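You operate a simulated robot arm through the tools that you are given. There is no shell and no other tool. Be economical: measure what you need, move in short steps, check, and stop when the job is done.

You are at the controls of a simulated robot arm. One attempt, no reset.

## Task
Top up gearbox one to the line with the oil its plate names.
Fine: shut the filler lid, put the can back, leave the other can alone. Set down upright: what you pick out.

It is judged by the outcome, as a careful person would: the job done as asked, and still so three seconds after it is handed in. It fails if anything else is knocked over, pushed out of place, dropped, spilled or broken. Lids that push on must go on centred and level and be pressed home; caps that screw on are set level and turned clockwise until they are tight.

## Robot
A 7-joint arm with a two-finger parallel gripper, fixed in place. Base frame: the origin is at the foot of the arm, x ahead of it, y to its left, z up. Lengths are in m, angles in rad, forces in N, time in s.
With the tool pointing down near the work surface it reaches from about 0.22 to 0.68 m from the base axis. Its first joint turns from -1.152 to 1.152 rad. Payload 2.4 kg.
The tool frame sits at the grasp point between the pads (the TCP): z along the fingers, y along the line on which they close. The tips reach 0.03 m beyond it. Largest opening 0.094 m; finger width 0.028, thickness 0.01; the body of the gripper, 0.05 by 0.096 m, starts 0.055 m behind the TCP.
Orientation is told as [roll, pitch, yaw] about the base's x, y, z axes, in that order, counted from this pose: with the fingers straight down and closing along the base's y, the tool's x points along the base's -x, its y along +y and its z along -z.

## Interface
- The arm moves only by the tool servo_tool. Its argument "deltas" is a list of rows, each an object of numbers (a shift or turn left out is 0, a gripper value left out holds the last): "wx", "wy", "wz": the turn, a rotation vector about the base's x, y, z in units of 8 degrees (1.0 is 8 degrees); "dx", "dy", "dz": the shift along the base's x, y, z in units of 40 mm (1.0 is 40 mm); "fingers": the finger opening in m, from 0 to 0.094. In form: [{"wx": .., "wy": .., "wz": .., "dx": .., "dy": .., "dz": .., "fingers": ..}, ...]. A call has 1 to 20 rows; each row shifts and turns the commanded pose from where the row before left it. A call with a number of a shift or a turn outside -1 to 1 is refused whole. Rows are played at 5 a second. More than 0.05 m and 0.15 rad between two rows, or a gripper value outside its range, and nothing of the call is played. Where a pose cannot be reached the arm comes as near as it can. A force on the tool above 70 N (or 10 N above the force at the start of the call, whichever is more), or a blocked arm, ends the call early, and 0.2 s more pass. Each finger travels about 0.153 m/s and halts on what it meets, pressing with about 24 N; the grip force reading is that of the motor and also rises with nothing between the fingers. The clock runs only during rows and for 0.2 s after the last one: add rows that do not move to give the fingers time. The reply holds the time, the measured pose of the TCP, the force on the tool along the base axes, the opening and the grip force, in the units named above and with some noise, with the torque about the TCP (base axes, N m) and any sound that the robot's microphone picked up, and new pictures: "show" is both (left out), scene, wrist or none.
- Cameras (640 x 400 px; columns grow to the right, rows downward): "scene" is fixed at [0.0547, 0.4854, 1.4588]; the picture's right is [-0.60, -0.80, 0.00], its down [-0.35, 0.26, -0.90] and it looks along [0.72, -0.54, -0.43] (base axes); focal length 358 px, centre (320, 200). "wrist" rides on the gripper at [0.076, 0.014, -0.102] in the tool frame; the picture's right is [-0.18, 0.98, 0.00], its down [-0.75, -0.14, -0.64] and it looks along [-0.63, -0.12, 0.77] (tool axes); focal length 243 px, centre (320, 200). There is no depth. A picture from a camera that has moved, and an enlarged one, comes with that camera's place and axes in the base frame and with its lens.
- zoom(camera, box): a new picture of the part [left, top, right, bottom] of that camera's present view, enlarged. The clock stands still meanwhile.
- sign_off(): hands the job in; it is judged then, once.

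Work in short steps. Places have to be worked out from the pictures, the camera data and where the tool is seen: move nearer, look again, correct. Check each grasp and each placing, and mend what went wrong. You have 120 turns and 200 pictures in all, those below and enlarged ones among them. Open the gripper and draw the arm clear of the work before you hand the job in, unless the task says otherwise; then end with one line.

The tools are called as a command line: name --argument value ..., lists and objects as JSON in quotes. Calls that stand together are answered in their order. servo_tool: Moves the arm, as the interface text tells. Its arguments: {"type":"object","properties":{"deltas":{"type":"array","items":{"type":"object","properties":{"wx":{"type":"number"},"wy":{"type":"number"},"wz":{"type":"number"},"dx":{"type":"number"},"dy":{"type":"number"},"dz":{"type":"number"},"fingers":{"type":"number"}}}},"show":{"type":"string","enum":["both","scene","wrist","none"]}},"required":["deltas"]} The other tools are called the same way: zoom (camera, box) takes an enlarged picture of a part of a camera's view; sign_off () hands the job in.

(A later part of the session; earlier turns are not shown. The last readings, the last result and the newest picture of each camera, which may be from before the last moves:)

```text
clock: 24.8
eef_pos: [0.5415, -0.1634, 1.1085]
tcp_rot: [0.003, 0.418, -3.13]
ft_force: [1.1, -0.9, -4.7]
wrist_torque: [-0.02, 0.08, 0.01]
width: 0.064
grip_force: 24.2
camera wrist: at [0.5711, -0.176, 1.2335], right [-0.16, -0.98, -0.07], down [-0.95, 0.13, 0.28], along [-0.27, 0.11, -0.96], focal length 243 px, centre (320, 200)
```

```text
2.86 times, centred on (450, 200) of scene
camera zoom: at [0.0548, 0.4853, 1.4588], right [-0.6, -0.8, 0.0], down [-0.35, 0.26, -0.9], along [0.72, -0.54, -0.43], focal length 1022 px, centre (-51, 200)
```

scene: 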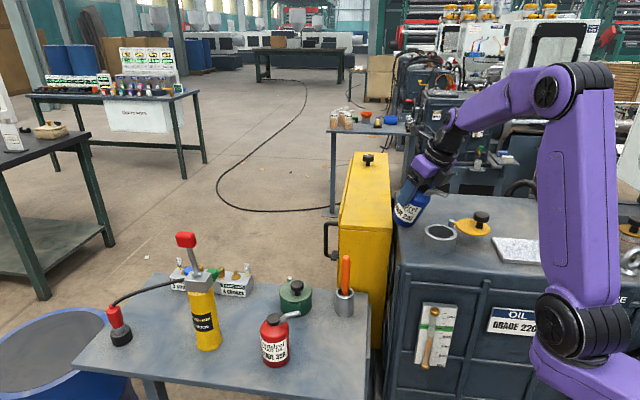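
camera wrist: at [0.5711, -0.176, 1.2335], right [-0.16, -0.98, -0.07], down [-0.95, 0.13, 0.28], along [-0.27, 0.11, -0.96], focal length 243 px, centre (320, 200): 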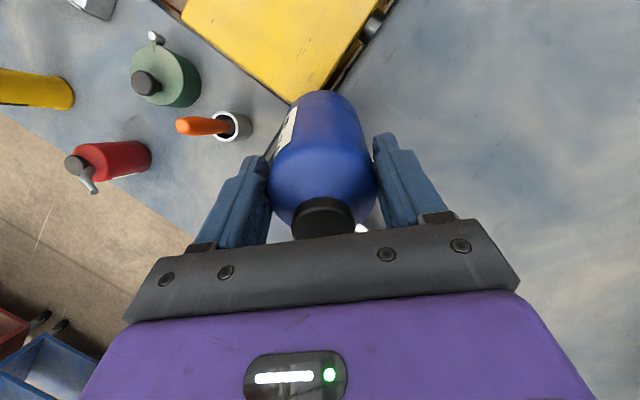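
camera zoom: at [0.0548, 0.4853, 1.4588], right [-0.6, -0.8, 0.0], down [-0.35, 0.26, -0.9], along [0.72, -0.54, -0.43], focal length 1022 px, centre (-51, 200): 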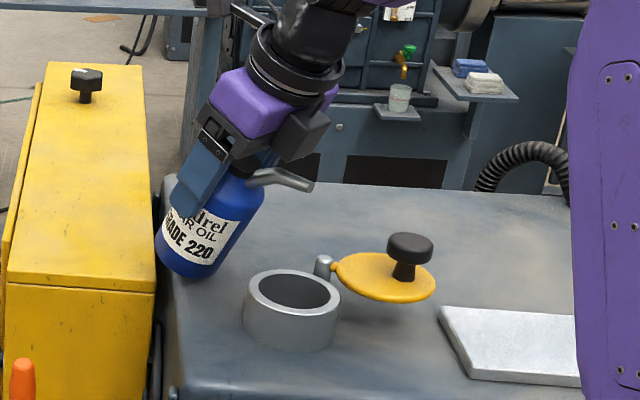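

Tip is above the opening (0.459, z≈1.13); rim centre ≈(0.455,−0.163,1.038). No flow yet. Tilt on to 40° and watch the gauge.

servo_tool --deltas '[{"dx": 0.035, "dz": -0.095, "wy": -0.5}, {"wy": -0.5}, {"dz": -0.04, "wy": -0.5}, {"dz": -0.035, "wy": -0.5}, {}, {}]' --show "none"

zoom --camera "scene" --box '[370, 150, 530, 390]'

```text
clock: 26.2
eef_pos: [0.5417, -0.1618, 1.1004]
tcp_rot: [0.01, 0.695, -3.127]
ft_force: [0.0, 0.1, -4.4]
wrist_torque: [-0.02, 0.08, 0.0]
width: 0.0638
grip_force: 23.4
```

```text
1.67 times, centred on (450, 270) of scene
camera zoom: at [0.0548, 0.4853, 1.4588], right [-0.6, -0.8, 0.0], down [-0.35, 0.26, -0.9], along [0.72, -0.54, -0.43], focal length 596 px, centre (103, 83)
```

zoom: 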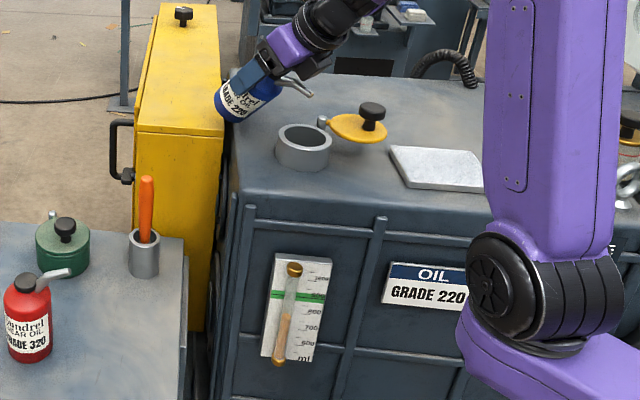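

No flow at 40°. Continue to 56°, lowering the tip.

servo_tool --deltas '[{"dz": -0.03, "dy": -0.03, "wy": -0.5}, {"dz": -0.02, "dx": -0.02, "wy": -0.5}, {"dx": -0.04, "dz": 0.02, "wy": -0.5}, {"dx": -0.04, "dz": 0.02, "wy": -0.5}, {}, {}]' --show "none"

zoom --camera "scene" --box '[370, 150, 530, 390]'

```text
clock: 27.6
eef_pos: [0.5389, -0.164, 1.1009]
tcp_rot: [0.015, 0.977, -3.124]
ft_force: [0.2, 0.5, -4.2]
wrist_torque: [0.0, 0.11, 0.0]
width: 0.0638
grip_force: 24.8
```

```text
1.67 times, centred on (450, 270) of scene
camera zoom: at [0.0548, 0.4853, 1.4588], right [-0.6, -0.8, 0.0], down [-0.35, 0.26, -0.9], along [0.72, -0.54, -0.43], focal length 596 px, centre (103, 83)
```

zoom: 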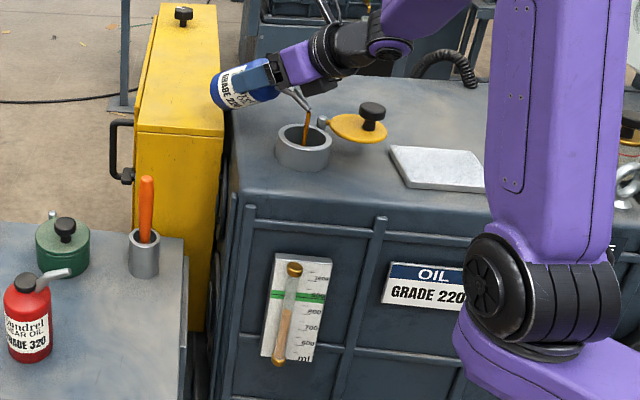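

Oil is flowing into the opening. Zoom for where the stream lands and the gauge.

zoom --camera "scene" --box '[420, 170, 480, 230]'

zoom --camera "scene" --box '[400, 295, 470, 375]'

```text
6.67 times, centred on (450, 200) of scene
camera zoom: at [0.0548, 0.4853, 1.4588], right [-0.6, -0.8, 0.0], down [-0.35, 0.26, -0.9], along [0.72, -0.54, -0.43], focal length 2384 px, centre (-547, 200)
```

zoom: 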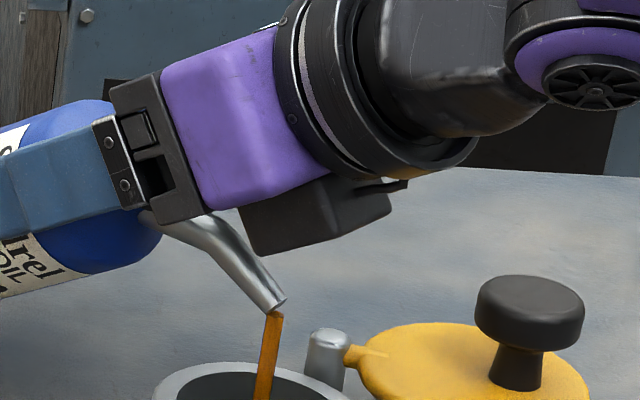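

```text
5.00 times, centred on (435, 335) of scene
camera zoom: at [0.0548, 0.4853, 1.4588], right [-0.6, -0.8, 0.0], down [-0.35, 0.26, -0.9], along [0.72, -0.54, -0.43], focal length 1788 px, centre (-255, -475)
```

zoom: 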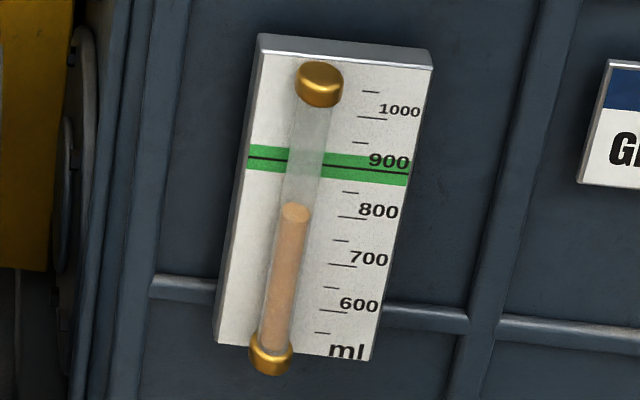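

Stream is well inside the opening; gauge now appears ≈795. Hold for 1 s and read again.

servo_tool --deltas '[{}, {}, {}, {}]' --show "none"

zoom --camera "scene" --box '[400, 295, 470, 375]'

zoom --camera "scene" --box '[420, 190, 480, 250]'

```text
clock: 28.6
eef_pos: [0.5394, -0.1636, 1.1012]
tcp_rot: [0.014, 0.977, -3.125]
ft_force: [-0.1, 0.5, -4.5]
wrist_torque: [-0.03, 0.14, 0.02]
width: 0.0636
grip_force: 24.1
```

```text
5.00 times, centred on (435, 335) of scene
camera zoom: at [0.0548, 0.4853, 1.4588], right [-0.6, -0.8, 0.0], down [-0.35, 0.26, -0.9], along [0.72, -0.54, -0.43], focal length 1788 px, centre (-255, -475)
```

zoom: 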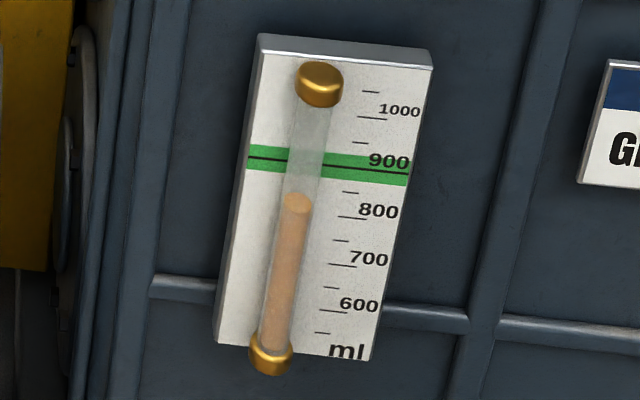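

```text
6.67 times, centred on (450, 220) of scene
camera zoom: at [0.0548, 0.4853, 1.4588], right [-0.6, -0.8, 0.0], down [-0.35, 0.26, -0.9], along [0.72, -0.54, -0.43], focal length 2384 px, centre (-547, 67)
```

zoom: 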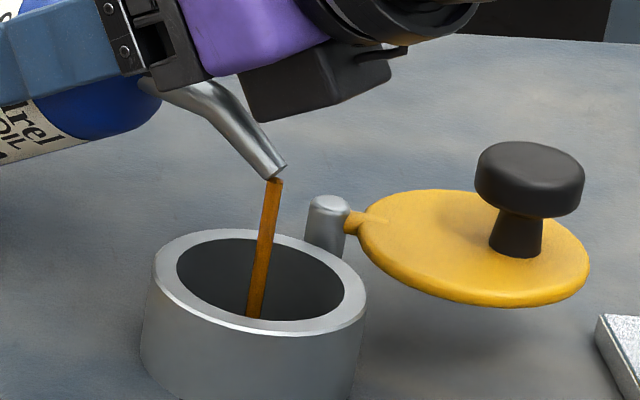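

Flow ≈20 ml/s. Allowing for parallax of the tube (~13 px), the true level is ≈840 and about 60 ml is left. Hold ~1.6 s more.

servo_tool --deltas '[{}, {}, {}, {}, {}, {}, {}]' --show "none"

zoom --camera "scene" --box '[400, 295, 470, 375]'

```text
clock: 30.2
eef_pos: [0.5381, -0.1645, 1.1009]
tcp_rot: [0.013, 0.977, -3.124]
ft_force: [-0.1, 0.1, -4.3]
wrist_torque: [-0.04, 0.15, -0.02]
width: 0.064
grip_force: 24.0
```

```text
5.00 times, centred on (435, 335) of scene
camera zoom: at [0.0548, 0.4853, 1.4588], right [-0.6, -0.8, 0.0], down [-0.35, 0.26, -0.9], along [0.72, -0.54, -0.43], focal length 1788 px, centre (-255, -475)
```

zoom: 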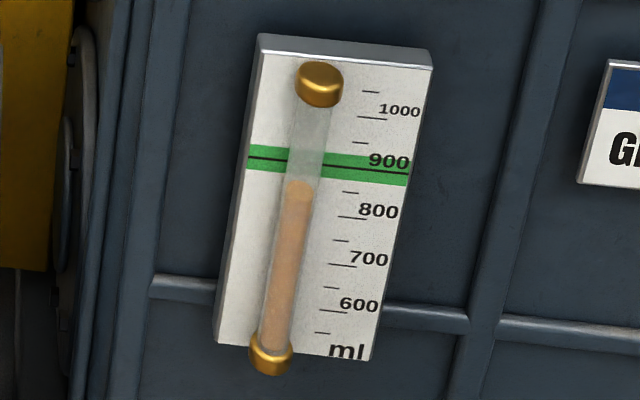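

About 25 ml to go by my reckoning. Tip back to 40° to stop the flow so I can read the gauge accurately.

servo_tool --deltas '[{"wy": 1, "dx": 0.07}, {"wy": 1, "dx": 0.03}, {}, {}]' --show "none"

zoom --camera "scene" --box '[400, 295, 470, 375]'

zoom --camera "scene" --box '[410, 160, 490, 250]'

```text
clock: 31.2
eef_pos: [0.5436, -0.1644, 1.1021]
tcp_rot: [0.009, 0.697, -3.128]
ft_force: [-0.1, -0.8, -4.8]
wrist_torque: [-0.03, 0.07, 0.02]
width: 0.0636
grip_force: 24.0
```

```text
5.00 times, centred on (435, 335) of scene
camera zoom: at [0.0548, 0.4853, 1.4588], right [-0.6, -0.8, 0.0], down [-0.35, 0.26, -0.9], along [0.72, -0.54, -0.43], focal length 1788 px, centre (-255, -475)
```

zoom: 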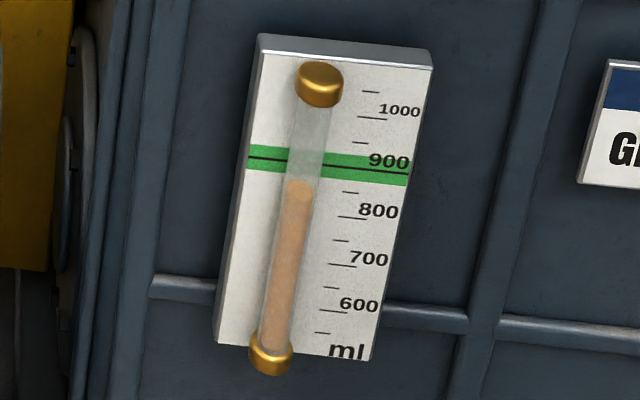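

```text
4.44 times, centred on (450, 205) of scene
camera zoom: at [0.0548, 0.4853, 1.4588], right [-0.6, -0.8, 0.0], down [-0.35, 0.26, -0.9], along [0.72, -0.54, -0.43], focal length 1589 px, centre (-258, 178)
```

zoom: 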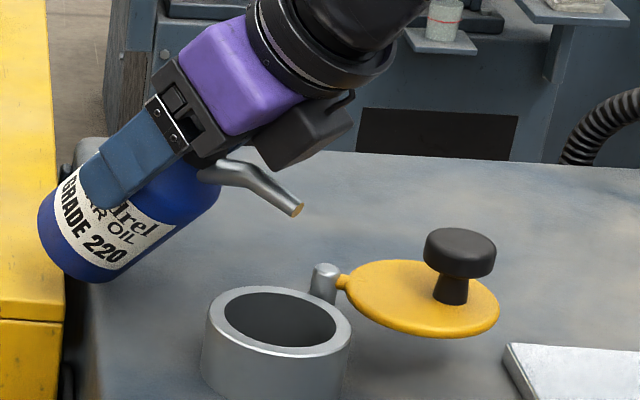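

Flow stopped; gauge apparent ≈845, parallax-corrected ≈873 (the same correction puts the start at 800). Tilt again to 56° for another ~20 ml.

servo_tool --deltas '[{"wy": -1, "dx": -0.03}, {"wy": -1, "dx": -0.09}, {}, {}]' --show "none"

zoom --camera "scene" --box '[400, 295, 470, 375]'

zoom --camera "scene" --box '[410, 170, 490, 250]'

```text
clock: 32.2
eef_pos: [0.5377, -0.1636, 1.1012]
tcp_rot: [0.015, 0.975, -3.124]
ft_force: [-0.4, -0.1, -4.5]
wrist_torque: [-0.01, 0.15, 0.02]
width: 0.0617
grip_force: 23.9
```

```text
5.00 times, centred on (435, 335) of scene
camera zoom: at [0.0548, 0.4853, 1.4588], right [-0.6, -0.8, 0.0], down [-0.35, 0.26, -0.9], along [0.72, -0.54, -0.43], focal length 1788 px, centre (-255, -475)
```

zoom: 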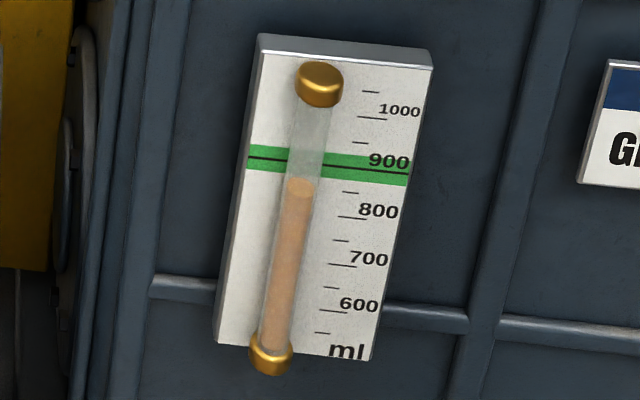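

```text
5.00 times, centred on (450, 210) of scene
camera zoom: at [0.0548, 0.4853, 1.4588], right [-0.6, -0.8, 0.0], down [-0.35, 0.26, -0.9], along [0.72, -0.54, -0.43], focal length 1788 px, centre (-330, 150)
```

zoom: 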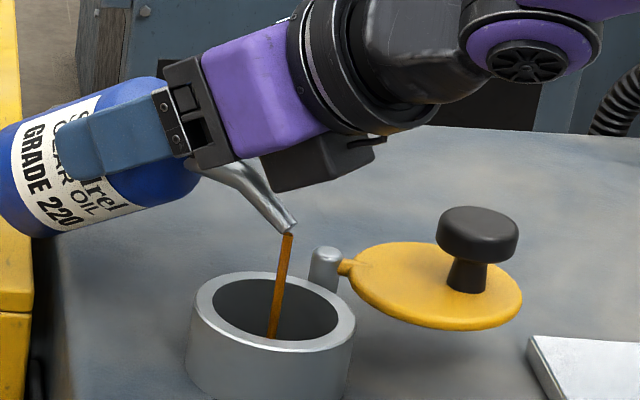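

Flowing again; ~20 ml remain. Hold 1 s, then read.

servo_tool --deltas '[{}, {}, {}, {}]' --show "none"

zoom --camera "scene" --box '[400, 295, 470, 375]'

```text
clock: 33.2
eef_pos: [0.5398, -0.1632, 1.1016]
tcp_rot: [0.014, 0.976, -3.124]
ft_force: [-0.4, -0.2, -4.3]
wrist_torque: [0.0, 0.12, 0.01]
width: 0.0616
grip_force: 24.0
```

```text
5.00 times, centred on (435, 335) of scene
camera zoom: at [0.0548, 0.4854, 1.4588], right [-0.6, -0.8, 0.0], down [-0.35, 0.26, -0.9], along [0.72, -0.54, -0.43], focal length 1788 px, centre (-255, -475)
```

zoom: 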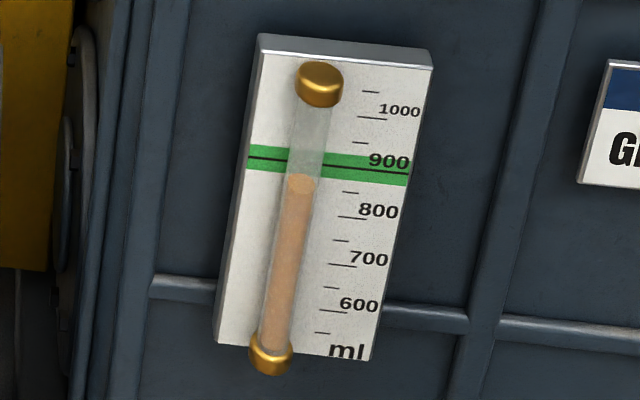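

The rise is slower now. Zoom tighter on the meniscus.

zoom --camera "scene" --box '[415, 310, 455, 345]'

```text
11.43 times, centred on (435, 328) of scene
camera zoom: at [0.0548, 0.4854, 1.4588], right [-0.6, -0.8, 0.0], down [-0.35, 0.26, -0.9], along [0.72, -0.54, -0.43], focal length 4086 px, centre (-994, -1257)
```

zoom: 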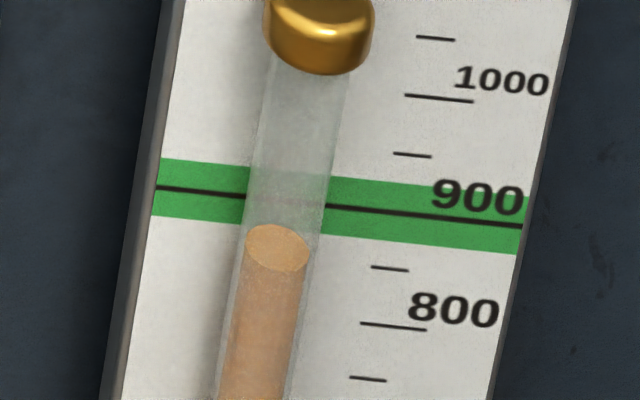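

Meniscus centre is 49 px under the line versus ≈32 px expected parallax, i.e. ~14 ml short. Hold 0.8 s and re-read at the same zoom.

servo_tool --deltas '[{}, {}, {}]' --show "none"

zoom --camera "scene" --box '[415, 310, 455, 345]'

```text
clock: 34.0
eef_pos: [0.5377, -0.1643, 1.1011]
tcp_rot: [0.013, 0.976, -3.125]
ft_force: [-0.3, -0.1, -4.8]
wrist_torque: [0.0, 0.11, -0.05]
width: 0.0621
grip_force: 23.9
```

```text
11.43 times, centred on (435, 328) of scene
camera zoom: at [0.0548, 0.4853, 1.4588], right [-0.6, -0.8, 0.0], down [-0.35, 0.26, -0.9], along [0.72, -0.54, -0.43], focal length 4086 px, centre (-994, -1257)
```

zoom: 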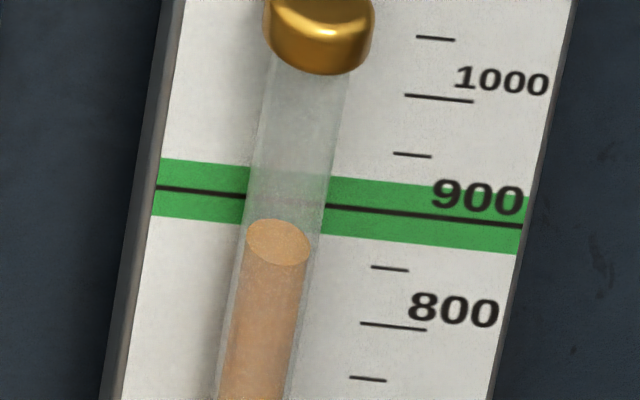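

Rising ~7 px per 0.8 s; now 42 px under. Hold 0.8 s more and then tip back to stop.

servo_tool --deltas '[{}, {}, {}, {"wy": 1, "dx": 0.08}, {"wy": 1, "dx": 0.03}, {"wy": 1}, {}]' --show "none"

zoom --camera "scene" --box '[415, 310, 455, 345]'

zoom --camera "scene" --box '[410, 160, 490, 250]'

```text
clock: 35.6
eef_pos: [0.5429, -0.1637, 1.1035]
tcp_rot: [0.007, 0.558, -3.13]
ft_force: [1.3, 3.0, 3.4]
wrist_torque: [0.18, -0.29, 0.04]
width: 0.0605
grip_force: 23.7
```

```text
11.43 times, centred on (435, 328) of scene
camera zoom: at [0.0547, 0.4854, 1.4588], right [-0.6, -0.8, 0.0], down [-0.35, 0.26, -0.9], along [0.72, -0.54, -0.43], focal length 4086 px, centre (-994, -1257)
```

zoom: 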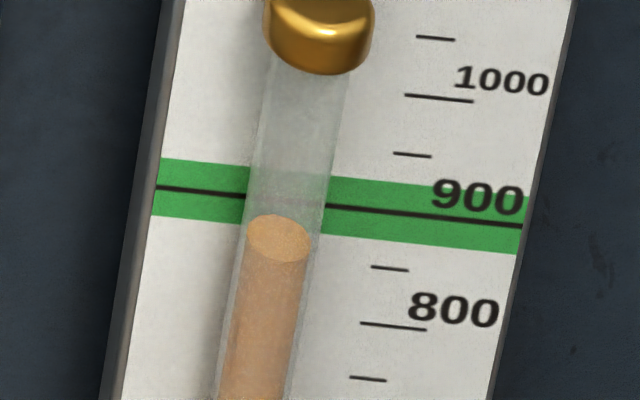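

```text
4.44 times, centred on (450, 205) of scene
camera zoom: at [0.0547, 0.4854, 1.4588], right [-0.6, -0.8, 0.0], down [-0.35, 0.26, -0.9], along [0.72, -0.54, -0.43], focal length 1589 px, centre (-258, 178)
```

zoom: 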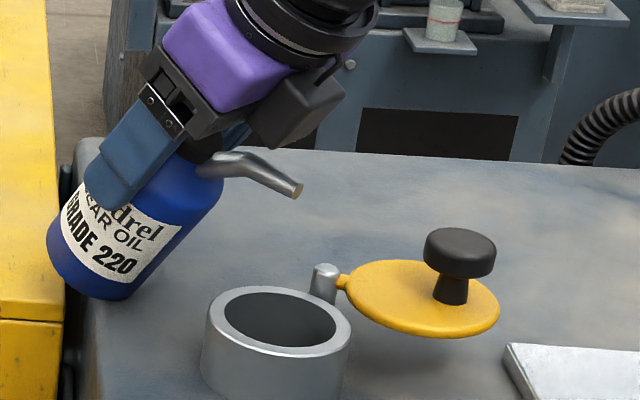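

Level is now within a few ml of the line — done pouring. But the force reading (+3.4 N up) and reduced width hint that the can is touching below and has shifted; raise straight up a little first and look.

servo_tool --deltas '[{"dz": 0.4}, {"dz": 0.6}, {}]'

zoom --camera "scene" --box '[390, 130, 490, 240]'

zoom --camera "wrist" --box '[220, 60, 420, 260]'

```text
clock: 36.4
eef_pos: [0.5421, -0.1639, 1.1407]
tcp_rot: [0.005, 0.554, -3.128]
ft_force: [0.1, 0.4, -4.0]
wrist_torque: [0.01, 0.02, 0.0]
width: 0.0605
grip_force: 23.8
camera wrist: at [0.5545, -0.177, 1.2688], right [-0.15, -0.98, -0.09], down [-0.98, 0.13, 0.15], along [-0.13, 0.11, -0.98], focal length 243 px, centre (320, 200)
```

scene: 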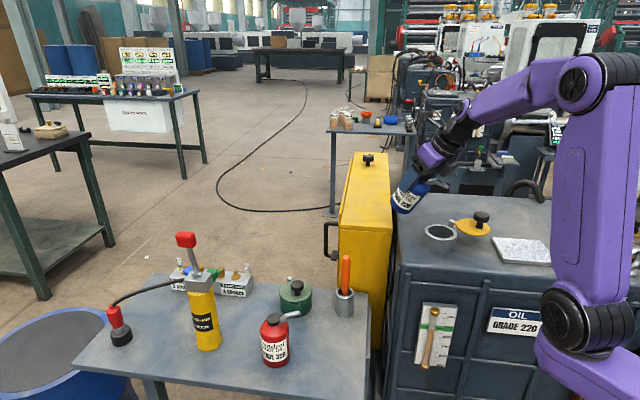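
wrist: 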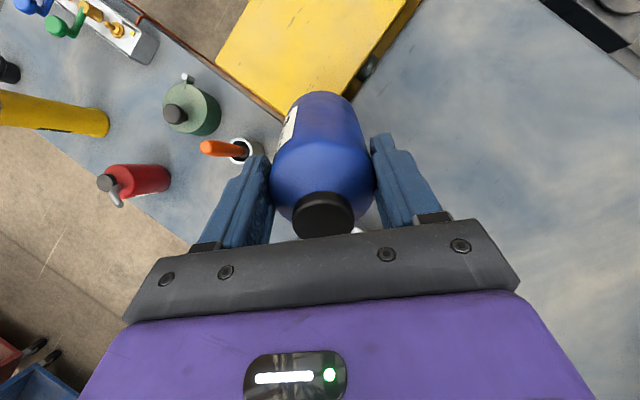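

```text
3.64 times, centred on (440, 185) of scene
camera zoom: at [0.0548, 0.4854, 1.4588], right [-0.6, -0.8, 0.0], down [-0.35, 0.26, -0.9], along [0.72, -0.54, -0.43], focal length 1300 px, centre (-116, 254)
```

zoom: 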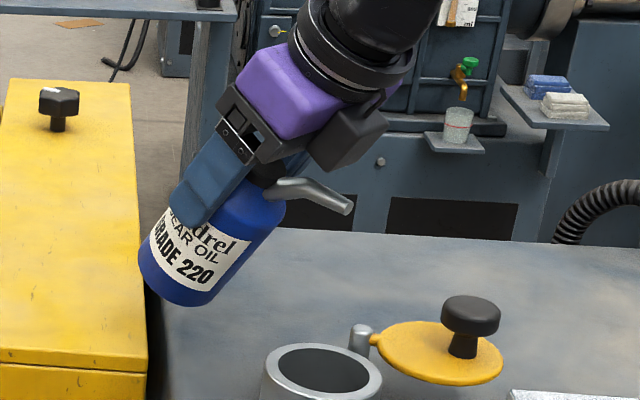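

```text
2.00 times, centred on (320, 160) of wrist
camera zoom: at [0.5545, -0.177, 1.2688], right [-0.15, -0.98, -0.09], down [-0.98, 0.13, 0.15], along [-0.13, 0.11, -0.98], focal length 485 px, centre (320, 280)
```

zoom: 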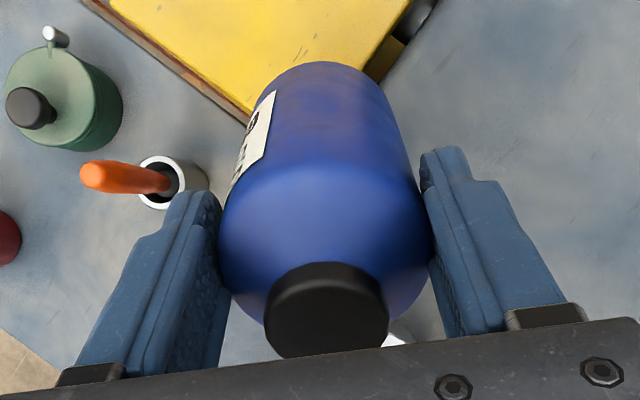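

Contact is cleared and nothing moved on the gearbox, but the can has slid ~1 cm in the pads toward the camera side. Bring it upright gently, keeping the spout over the opening.

servo_tool --deltas '[{"wy": 0.5, "dz": 0.15}, {"wy": 0.5, "dz": 0.15}, {"wy": 0.5, "dz": 0.15, "dx": -0.05}, {"wy": 0.5, "dz": 0.15, "dx": -0.05}, {"wy": 0.5, "dz": 0.15, "dx": -0.05}, {"wy": 0.5, "dz": 0.15, "dx": -0.05}, {"wy": 0.5, "dz": 0.15, "dx": -0.05}, {"wy": 0.45, "dz": 0.15, "dx": -0.05}, {}, {}]'

zoom --camera "scene" --box '[390, 90, 510, 260]'

zoom --camera "wrist" --box '[220, 60, 420, 260]'

```text
clock: 38.6
eef_pos: [0.5294, -0.1633, 1.1896]
tcp_rot: [0.001, 0.005, -3.13]
ft_force: [-0.3, -0.7, -3.8]
wrist_torque: [-0.01, -0.01, 0.03]
width: 0.0604
grip_force: 24.0
camera wrist: at [0.6077, -0.1776, 1.2925], right [-0.17, -0.98, 0.0], down [-0.76, 0.13, 0.64], along [-0.63, 0.11, -0.77], focal length 243 px, centre (320, 200)
```

scene: 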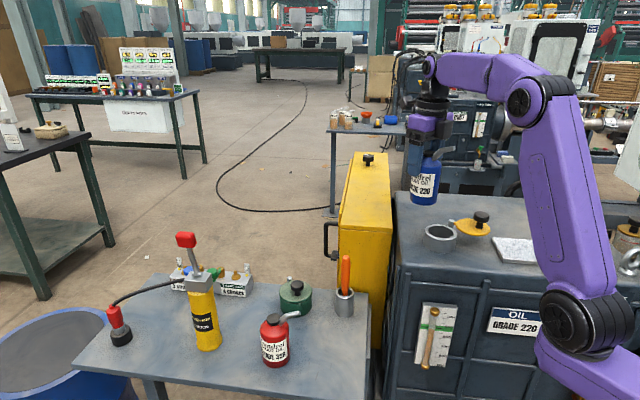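
wrist: 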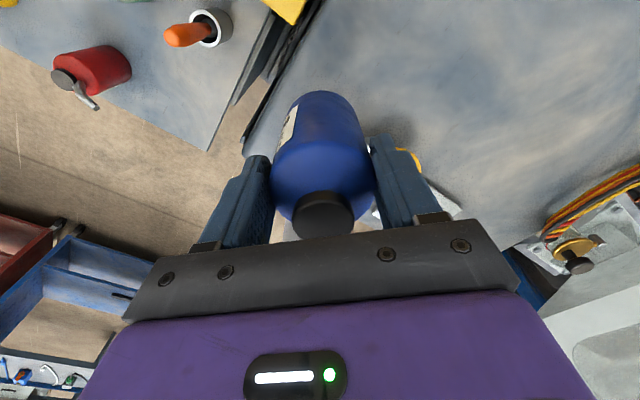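

```text
2.35 times, centred on (450, 175) of scene
camera zoom: at [0.0548, 0.4853, 1.4588], right [-0.6, -0.8, 0.0], down [-0.35, 0.26, -0.9], along [0.72, -0.54, -0.43], focal length 841 px, centre (14, 259)
```

zoom: 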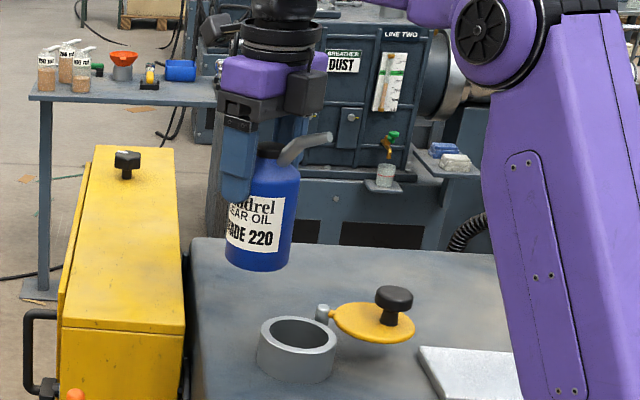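

```text
2.00 times, centred on (320, 160) of wrist
camera zoom: at [0.6077, -0.1776, 1.2925], right [-0.17, -0.98, 0.0], down [-0.76, 0.13, 0.64], along [-0.63, 0.11, -0.77], focal length 485 px, centre (320, 280)
```

zoom: 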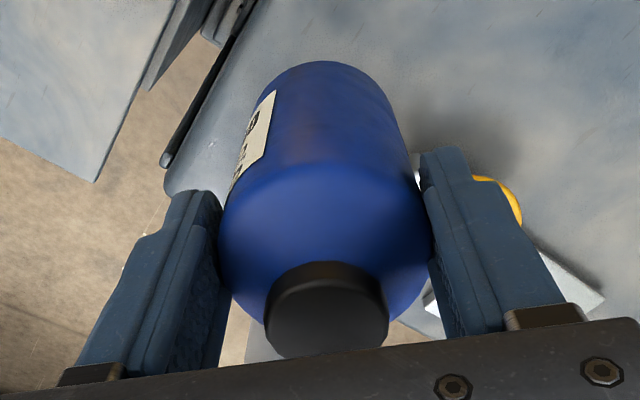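

Can is upright again, spout offset unchanged. Carry it back above its original spot at the original yaw.

servo_tool --deltas '[{"dy": 0.3, "dx": -0.04}, {"dy": 0.6, "dx": -0.08, "wz": 0.5}, {"dy": 0.7, "dx": -0.08, "wz": 0.55}, {"dy": 0.7, "dx": -0.08, "wz": 0.55}, {"dy": 0.7, "dx": -0.08, "wz": 0.55}, {"dy": 0.7, "dx": -0.08, "wz": 0.55}, {"dy": 0.7, "dx": -0.08, "wz": 0.55}, {"dy": 0.7, "dx": -0.08, "wz": 0.55}, {"dy": 0.7, "dx": -0.08, "wz": 0.55}, {"dy": 0.7, "dx": -0.08, "wz": 0.5}, {"dy": 0.6, "dx": -0.07, "wz": 0.5}, {"dy": 0.31, "dx": -0.045, "wz": 0.44}, {}, {"dz": -0.7}, {"dz": -0.7}, {}]'

zoom --camera "scene" --box '[270, 170, 400, 380]'

```text
clock: 42.0
eef_pos: [0.496, 0.133, 1.1325]
tcp_rot: [0.0, 0.006, -2.323]
ft_force: [0.5, 0.4, -4.5]
wrist_torque: [0.02, 0.0, 0.0]
width: 0.0604
grip_force: 24.2
camera wrist: at [0.5592, 0.1785, 1.2356], right [0.59, -0.81, 0.0], down [-0.62, -0.46, 0.64], along [-0.51, -0.38, -0.77], focal length 243 px, centre (320, 200)
```

scene: 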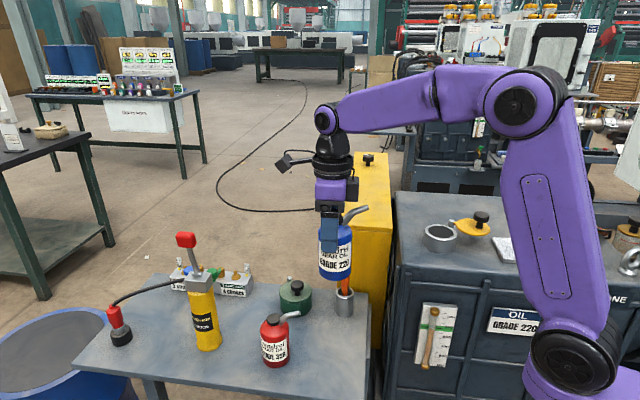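
wrist: 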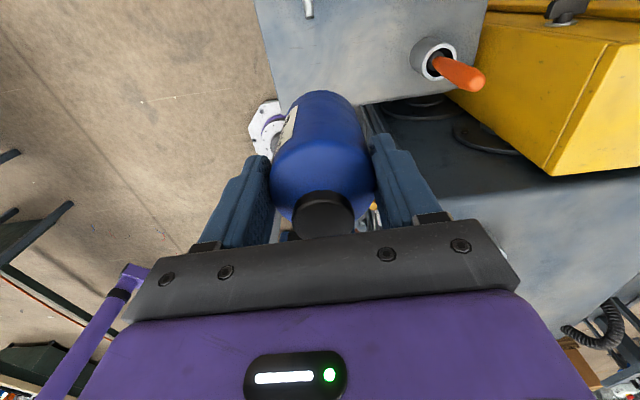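

```text
1.90 times, centred on (335, 275) of scene
camera zoom: at [0.0547, 0.4854, 1.4588], right [-0.6, -0.8, 0.0], down [-0.35, 0.26, -0.9], along [0.72, -0.54, -0.43], focal length 681 px, centre (291, 57)
```

zoom: 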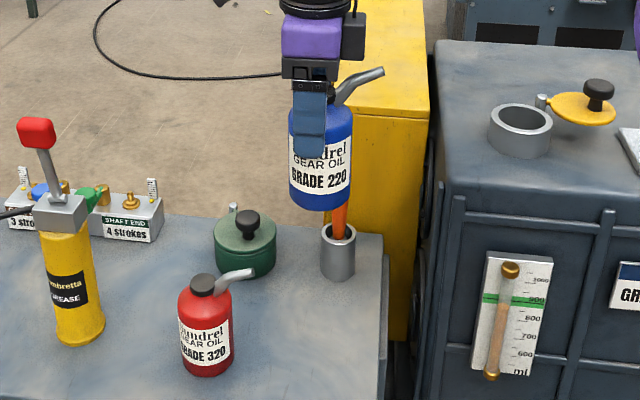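

Over home. Fix yaw by −0.54 unit and descend to TCP z≈0.90.

servo_tool --deltas '[{"wz": -0.54, "dx": -0.02}, {"dz": -0.8}, {"dz": -0.9}, {"dz": -0.9}, {"dz": -0.9}, {"dz": -0.9}, {"dz": -0.9}, {"dz": -0.4}, {}]'

zoom --camera "scene" --box '[270, 260, 400, 390]'

```text
clock: 44.0
eef_pos: [0.494, 0.1328, 0.906]
tcp_rot: [0.0, 0.007, -2.399]
ft_force: [0.3, -0.2, -3.6]
wrist_torque: [0.02, 0.0, 0.0]
width: 0.0606
grip_force: 23.8
camera wrist: at [0.5614, 0.1736, 1.0088], right [0.53, -0.85, 0.0], down [-0.65, -0.41, 0.64], along [-0.54, -0.34, -0.77], focal length 243 px, centre (320, 200)
```

scene: 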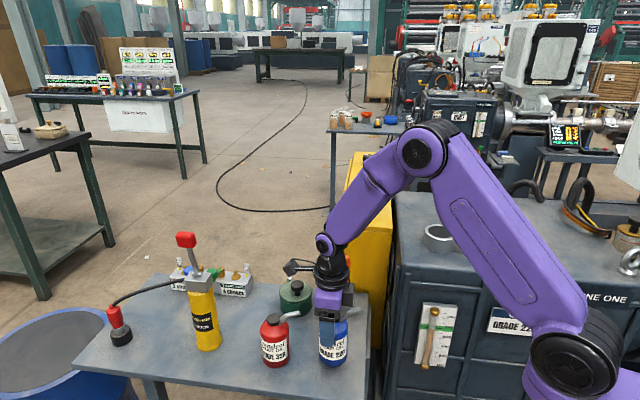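
wrist: 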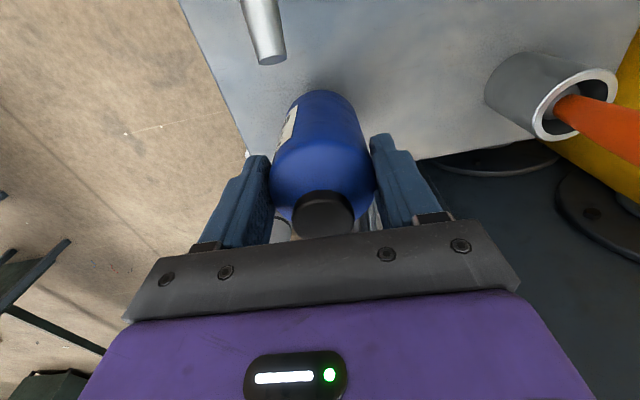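

```text
3.08 times, centred on (335, 325) of scene
camera zoom: at [0.0547, 0.4854, 1.4588], right [-0.6, -0.8, 0.0], down [-0.35, 0.26, -0.9], along [0.72, -0.54, -0.43], focal length 1100 px, centre (274, -185)
```

zoom: 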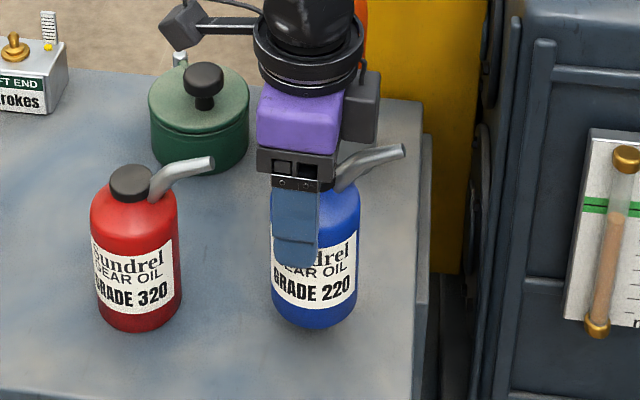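

The can has slid ~1 cm down in the pads, so it will touch down earlier. Lower in 3 mm steps watching the force.

servo_tool --deltas '[{"dz": -0.08}, {"dz": -0.08}, {"dz": -0.08}, {}]' --show "none"

```text
clock: 45.0
eef_pos: [0.4953, 0.1323, 0.8969]
tcp_rot: [0.001, 0.006, -2.398]
ft_force: [-0.3, 0.6, -4.3]
wrist_torque: [0.03, -0.01, 0.03]
width: 0.0605
grip_force: 24.1
```

Still hanging free; continue.

servo_tool --deltas '[{"dz": -0.08}, {"dz": -0.08}, {}]' --show "none"

```text
clock: 45.8
eef_pos: [0.4937, 0.1326, 0.8896]
tcp_rot: [0.0, 0.005, -2.399]
ft_force: [0.0, -0.3, -4.3]
wrist_torque: [-0.01, -0.01, 0.01]
width: 0.0604
grip_force: 24.3
```

servo_tool --deltas '[{"dz": -0.06}, {"dz": -0.06}, {}]' --show "scene"

zoom --camera "scene" --box '[270, 260, 400, 390]'

```text
clock: 46.6
eef_pos: [0.4935, 0.1324, 0.8844]
tcp_rot: [0.001, 0.005, -2.398]
ft_force: [-0.2, -0.5, -4.4]
wrist_torque: [0.0, -0.02, 0.03]
width: 0.0608
grip_force: 24.0
```

scene: 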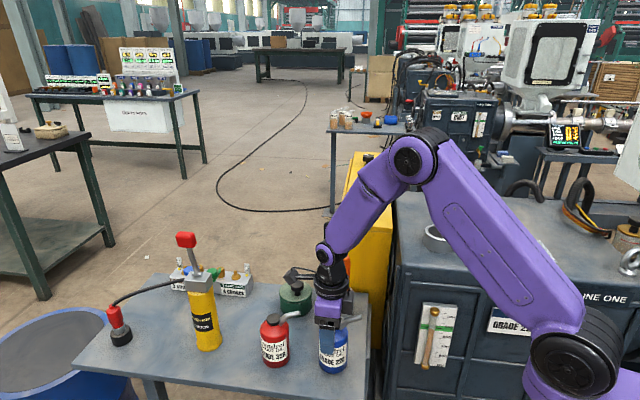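

```text
3.08 times, centred on (335, 325) of scene
camera zoom: at [0.0547, 0.4854, 1.4588], right [-0.6, -0.8, 0.0], down [-0.35, 0.26, -0.9], along [0.72, -0.54, -0.43], focal length 1100 px, centre (274, -185)
```

zoom: 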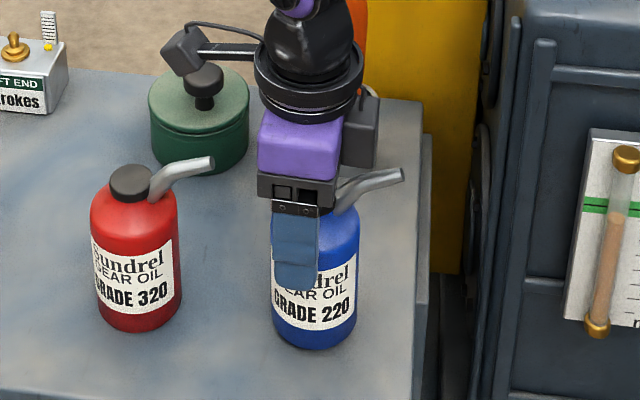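

Bottom is ~1 px above its original image position: a few mm to go.

servo_tool --deltas '[{"dz": -0.05}, {"dz": -0.05}, {}]' --show "none"

```text
clock: 47.4
eef_pos: [0.4942, 0.1316, 0.8806]
tcp_rot: [-0.001, 0.005, -2.399]
ft_force: [1.2, 0.2, -3.6]
wrist_torque: [0.0, -0.02, -0.01]
width: 0.0604
grip_force: 23.8
```

servo_tool --deltas '[{"dz": -0.05}, {"dz": -0.05}, {}]' --show "none"

```text
clock: 48.2
eef_pos: [0.4944, 0.1339, 0.8777]
tcp_rot: [0.0, 0.005, -2.397]
ft_force: [-9.3, 0.3, 22.4]
wrist_torque: [0.0, 0.4, 0.02]
width: 0.0606
grip_force: 23.9
```

Touched down (22 N). Ease off slightly and open.

servo_tool --deltas '[{"dz": 0.04}, {}, {"fingers": 0.066}, {"fingers": 0.08}, {"fingers": 0.094}, {}, {}]'

zoom --camera "scene" --box '[270, 260, 400, 390]'

```text
clock: 49.8
eef_pos: [0.4936, 0.1323, 0.8776]
tcp_rot: [0.001, 0.005, -2.398]
ft_force: [0.4, -0.2, 0.8]
wrist_torque: [-0.01, 0.0, 0.01]
width: 0.0936
grip_force: 0.1
camera wrist: at [0.5613, 0.1734, 0.9815], right [0.53, -0.85, 0.0], down [-0.65, -0.41, 0.64], along [-0.54, -0.34, -0.77], focal length 243 px, centre (320, 200)
```

scene: 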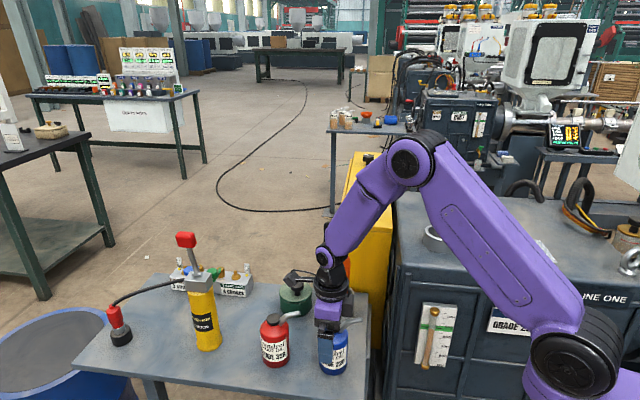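
wrist: 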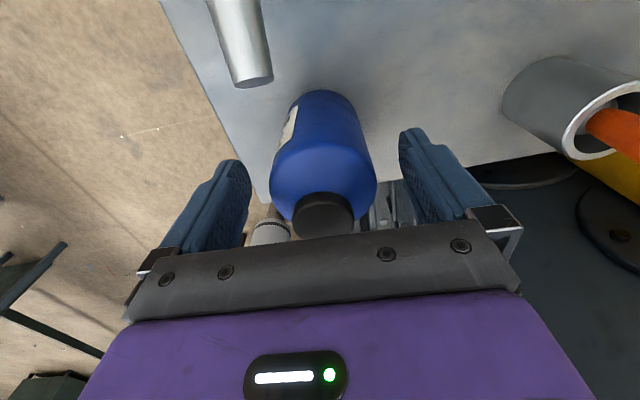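

```text
3.08 times, centred on (335, 325) of scene
camera zoom: at [0.0547, 0.4854, 1.4588], right [-0.6, -0.8, 0.0], down [-0.35, 0.26, -0.9], along [0.72, -0.54, -0.43], focal length 1100 px, centre (274, -185)
```

zoom: 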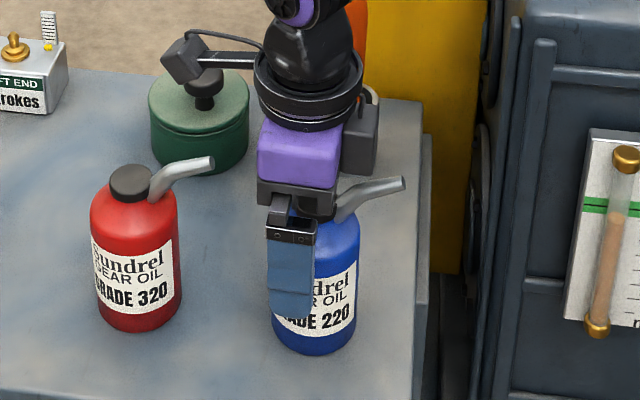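

Released; can stands upright in its place. Rise straight up and check.

servo_tool --deltas '[{"dz": 0.3}, {"dz": 0.5}, {"dz": 1}, {"dz": 1}, {"dz": 1}, {"dz": 1}, {"dz": 1}, {"dz": 1}, {"dz": 1}, {}]'

zoom --camera "scene" --box '[230, 250, 390, 390]'

```text
clock: 52.0
eef_pos: [0.4922, 0.1323, 1.1922]
tcp_rot: [-0.001, 0.005, -2.399]
ft_force: [0.0, -0.3, -0.7]
wrist_torque: [-0.01, 0.0, 0.0]
width: 0.0942
grip_force: 0.1
camera wrist: at [0.5605, 0.1731, 1.2943], right [0.53, -0.85, 0.0], down [-0.65, -0.41, 0.64], along [-0.54, -0.34, -0.77], focal length 243 px, centre (320, 200)
```

scene: 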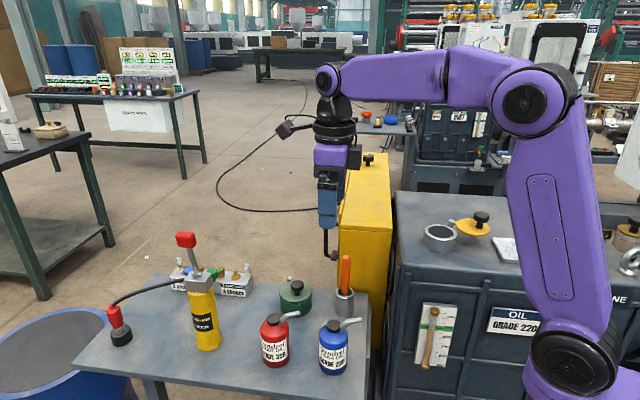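
wrist: 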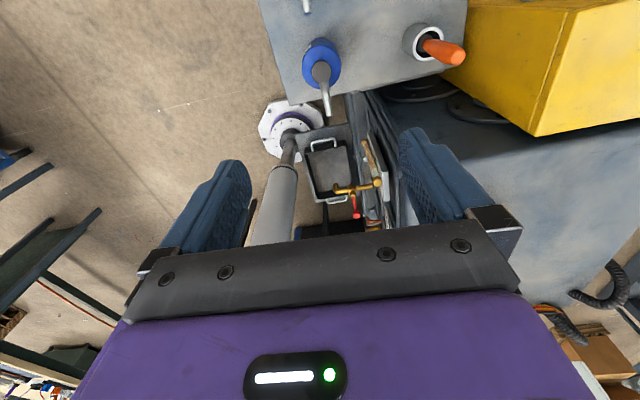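

```text
2.86 times, centred on (310, 320) of scene
camera zoom: at [0.0547, 0.4854, 1.4588], right [-0.6, -0.8, 0.0], down [-0.35, 0.26, -0.9], along [0.72, -0.54, -0.43], focal length 1022 px, centre (349, -143)
```

zoom: 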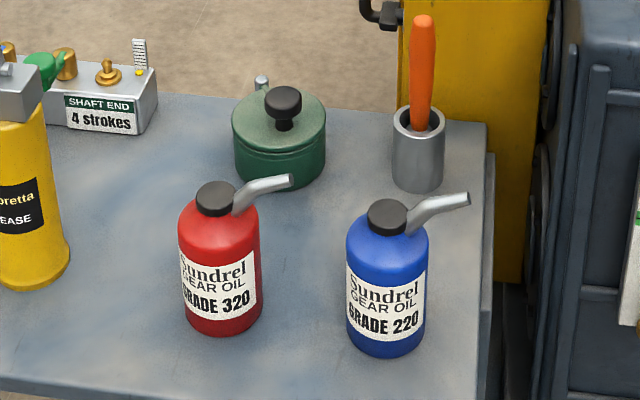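

Everything on the table is exactly as it was. Now move over the lid knob (~(0.41,−0.249)).

servo_tool --deltas '[{"dz": 0.3, "fingers": 0.06}, {"dy": -0.95, "dx": -0.2}, {"dy": -0.95, "dx": -0.2}, {"dy": -0.95, "dx": -0.2}, {"dy": -0.95, "dx": -0.2}, {"dy": -0.95, "dx": -0.2}, {"dy": -0.95, "dx": -0.2}, {"dy": -0.95, "dx": -0.2}, {"dy": -0.95, "dx": -0.2}, {"dy": -0.95, "dx": -0.2}, {"dy": -0.95, "dx": -0.2}, {}]'

zoom --camera "wrist" --box '[220, 60, 420, 220]'

```text
clock: 54.6
eef_pos: [0.4142, -0.248, 1.2016]
tcp_rot: [0.0, 0.006, -2.399]
ft_force: [-0.6, -0.1, 0.6]
wrist_torque: [-0.01, -0.01, -0.02]
width: 0.0601
grip_force: 0.0
camera wrist: at [0.4814, -0.2067, 1.3048], right [0.53, -0.85, 0.0], down [-0.65, -0.41, 0.64], along [-0.54, -0.34, -0.77], focal length 243 px, centre (320, 200)
```

scene: 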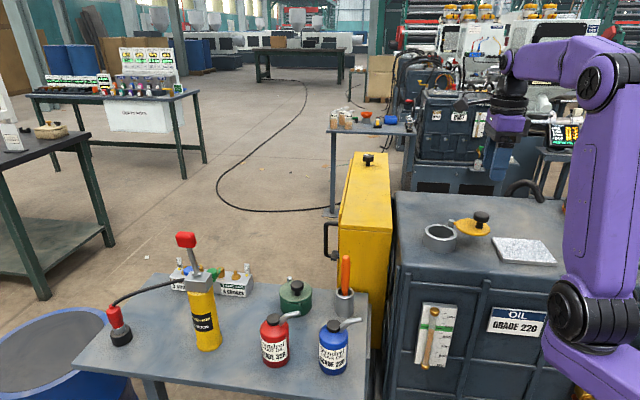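
wrist: 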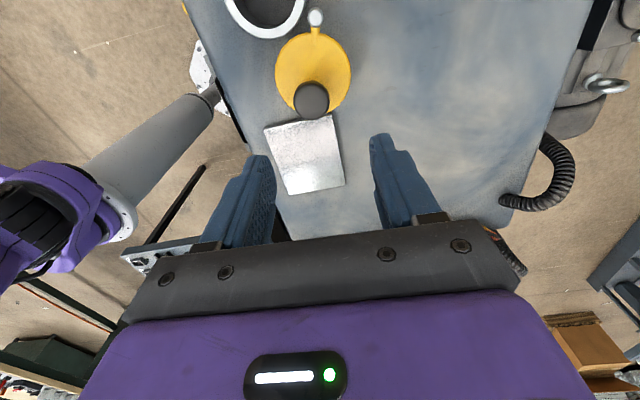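

```text
2.50 times, centred on (320, 140) of wrist
camera zoom: at [0.4814, -0.2067, 1.3048], right [0.53, -0.85, 0.0], down [-0.65, -0.41, 0.64], along [-0.54, -0.34, -0.77], focal length 606 px, centre (320, 350)
```

zoom: 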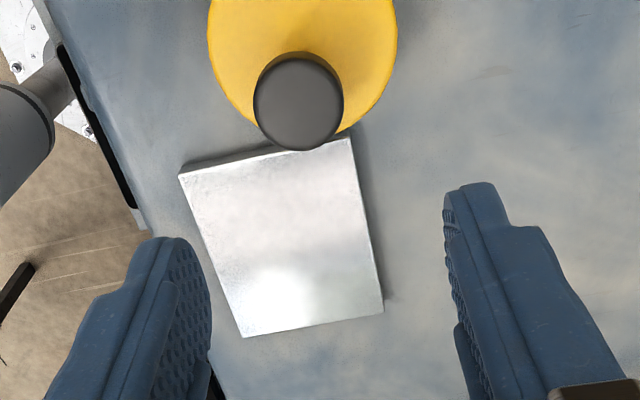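

Knob at ≈(0.413,−0.239). Descend around it.

servo_tool --deltas '[{"dx": -0.03, "dy": 0.22, "dz": -0.8}, {"dz": -0.8}, {"dz": -0.7}, {"dz": -0.53}, {}]'

zoom --camera "scene" --box '[410, 160, 530, 260]'

```text
clock: 55.8
eef_pos: [0.4125, -0.2387, 1.0897]
tcp_rot: [0.001, 0.004, -2.398]
ft_force: [0.6, 1.6, -0.3]
wrist_torque: [0.02, -0.01, 0.0]
width: 0.0597
grip_force: 0.0
camera wrist: at [0.4805, -0.1973, 1.1925], right [0.53, -0.85, 0.0], down [-0.65, -0.41, 0.64], along [-0.54, -0.34, -0.77], focal length 243 px, centre (320, 200)
```

scene: 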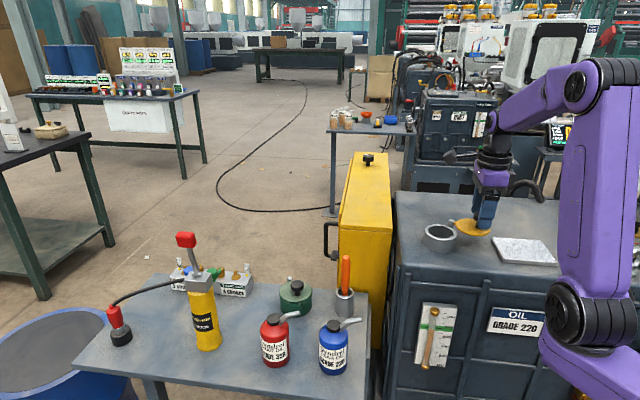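
wrist: 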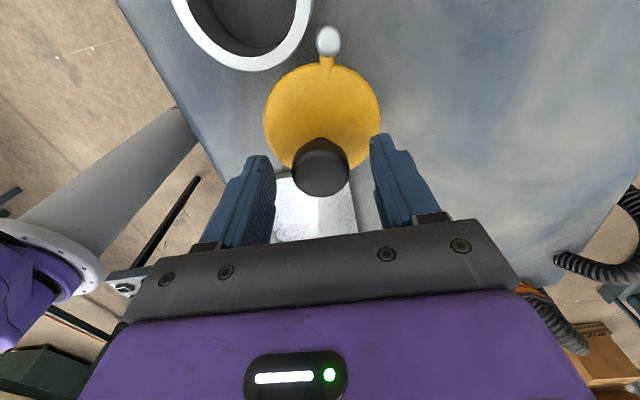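

```text
4.00 times, centred on (470, 210) of scene
camera zoom: at [0.0547, 0.4854, 1.4588], right [-0.6, -0.8, 0.0], down [-0.35, 0.26, -0.9], along [0.72, -0.54, -0.43], focal length 1430 px, centre (-280, 160)
```

zoom: 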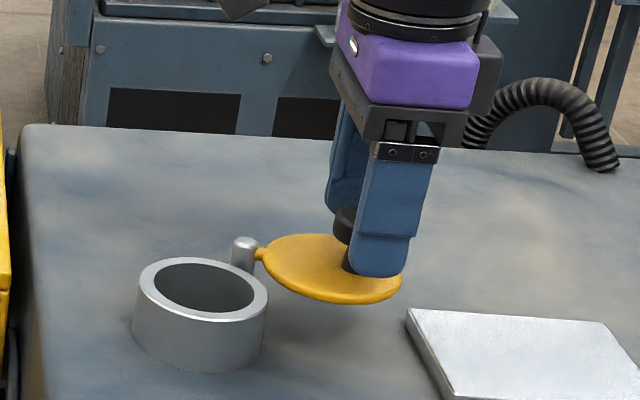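

Straddled. Close on the knob and read where it centres.

servo_tool --deltas '[{"fingers": 0.02}, {}, {}]' --show "wrist"

```text
clock: 56.6
eef_pos: [0.4133, -0.2386, 1.0897]
tcp_rot: [-0.003, 0.005, -2.397]
ft_force: [0.2, 0.4, -3.3]
wrist_torque: [0.02, 0.01, 0.04]
width: 0.033
grip_force: 44.8
camera wrist: at [0.4805, -0.1973, 1.1925], right [0.53, -0.85, 0.0], down [-0.65, -0.41, 0.64], along [-0.54, -0.34, -0.77], focal length 243 px, centre (320, 200)
```

wrist: 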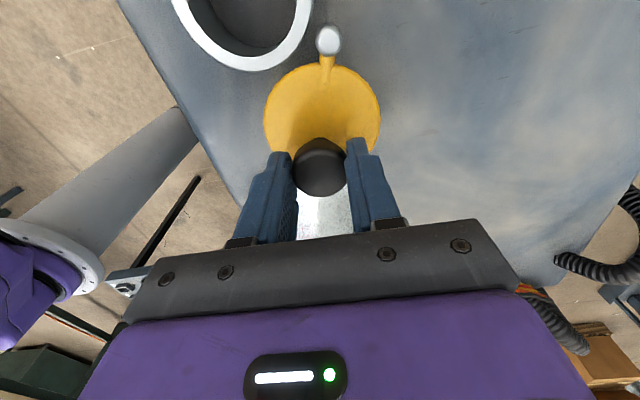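

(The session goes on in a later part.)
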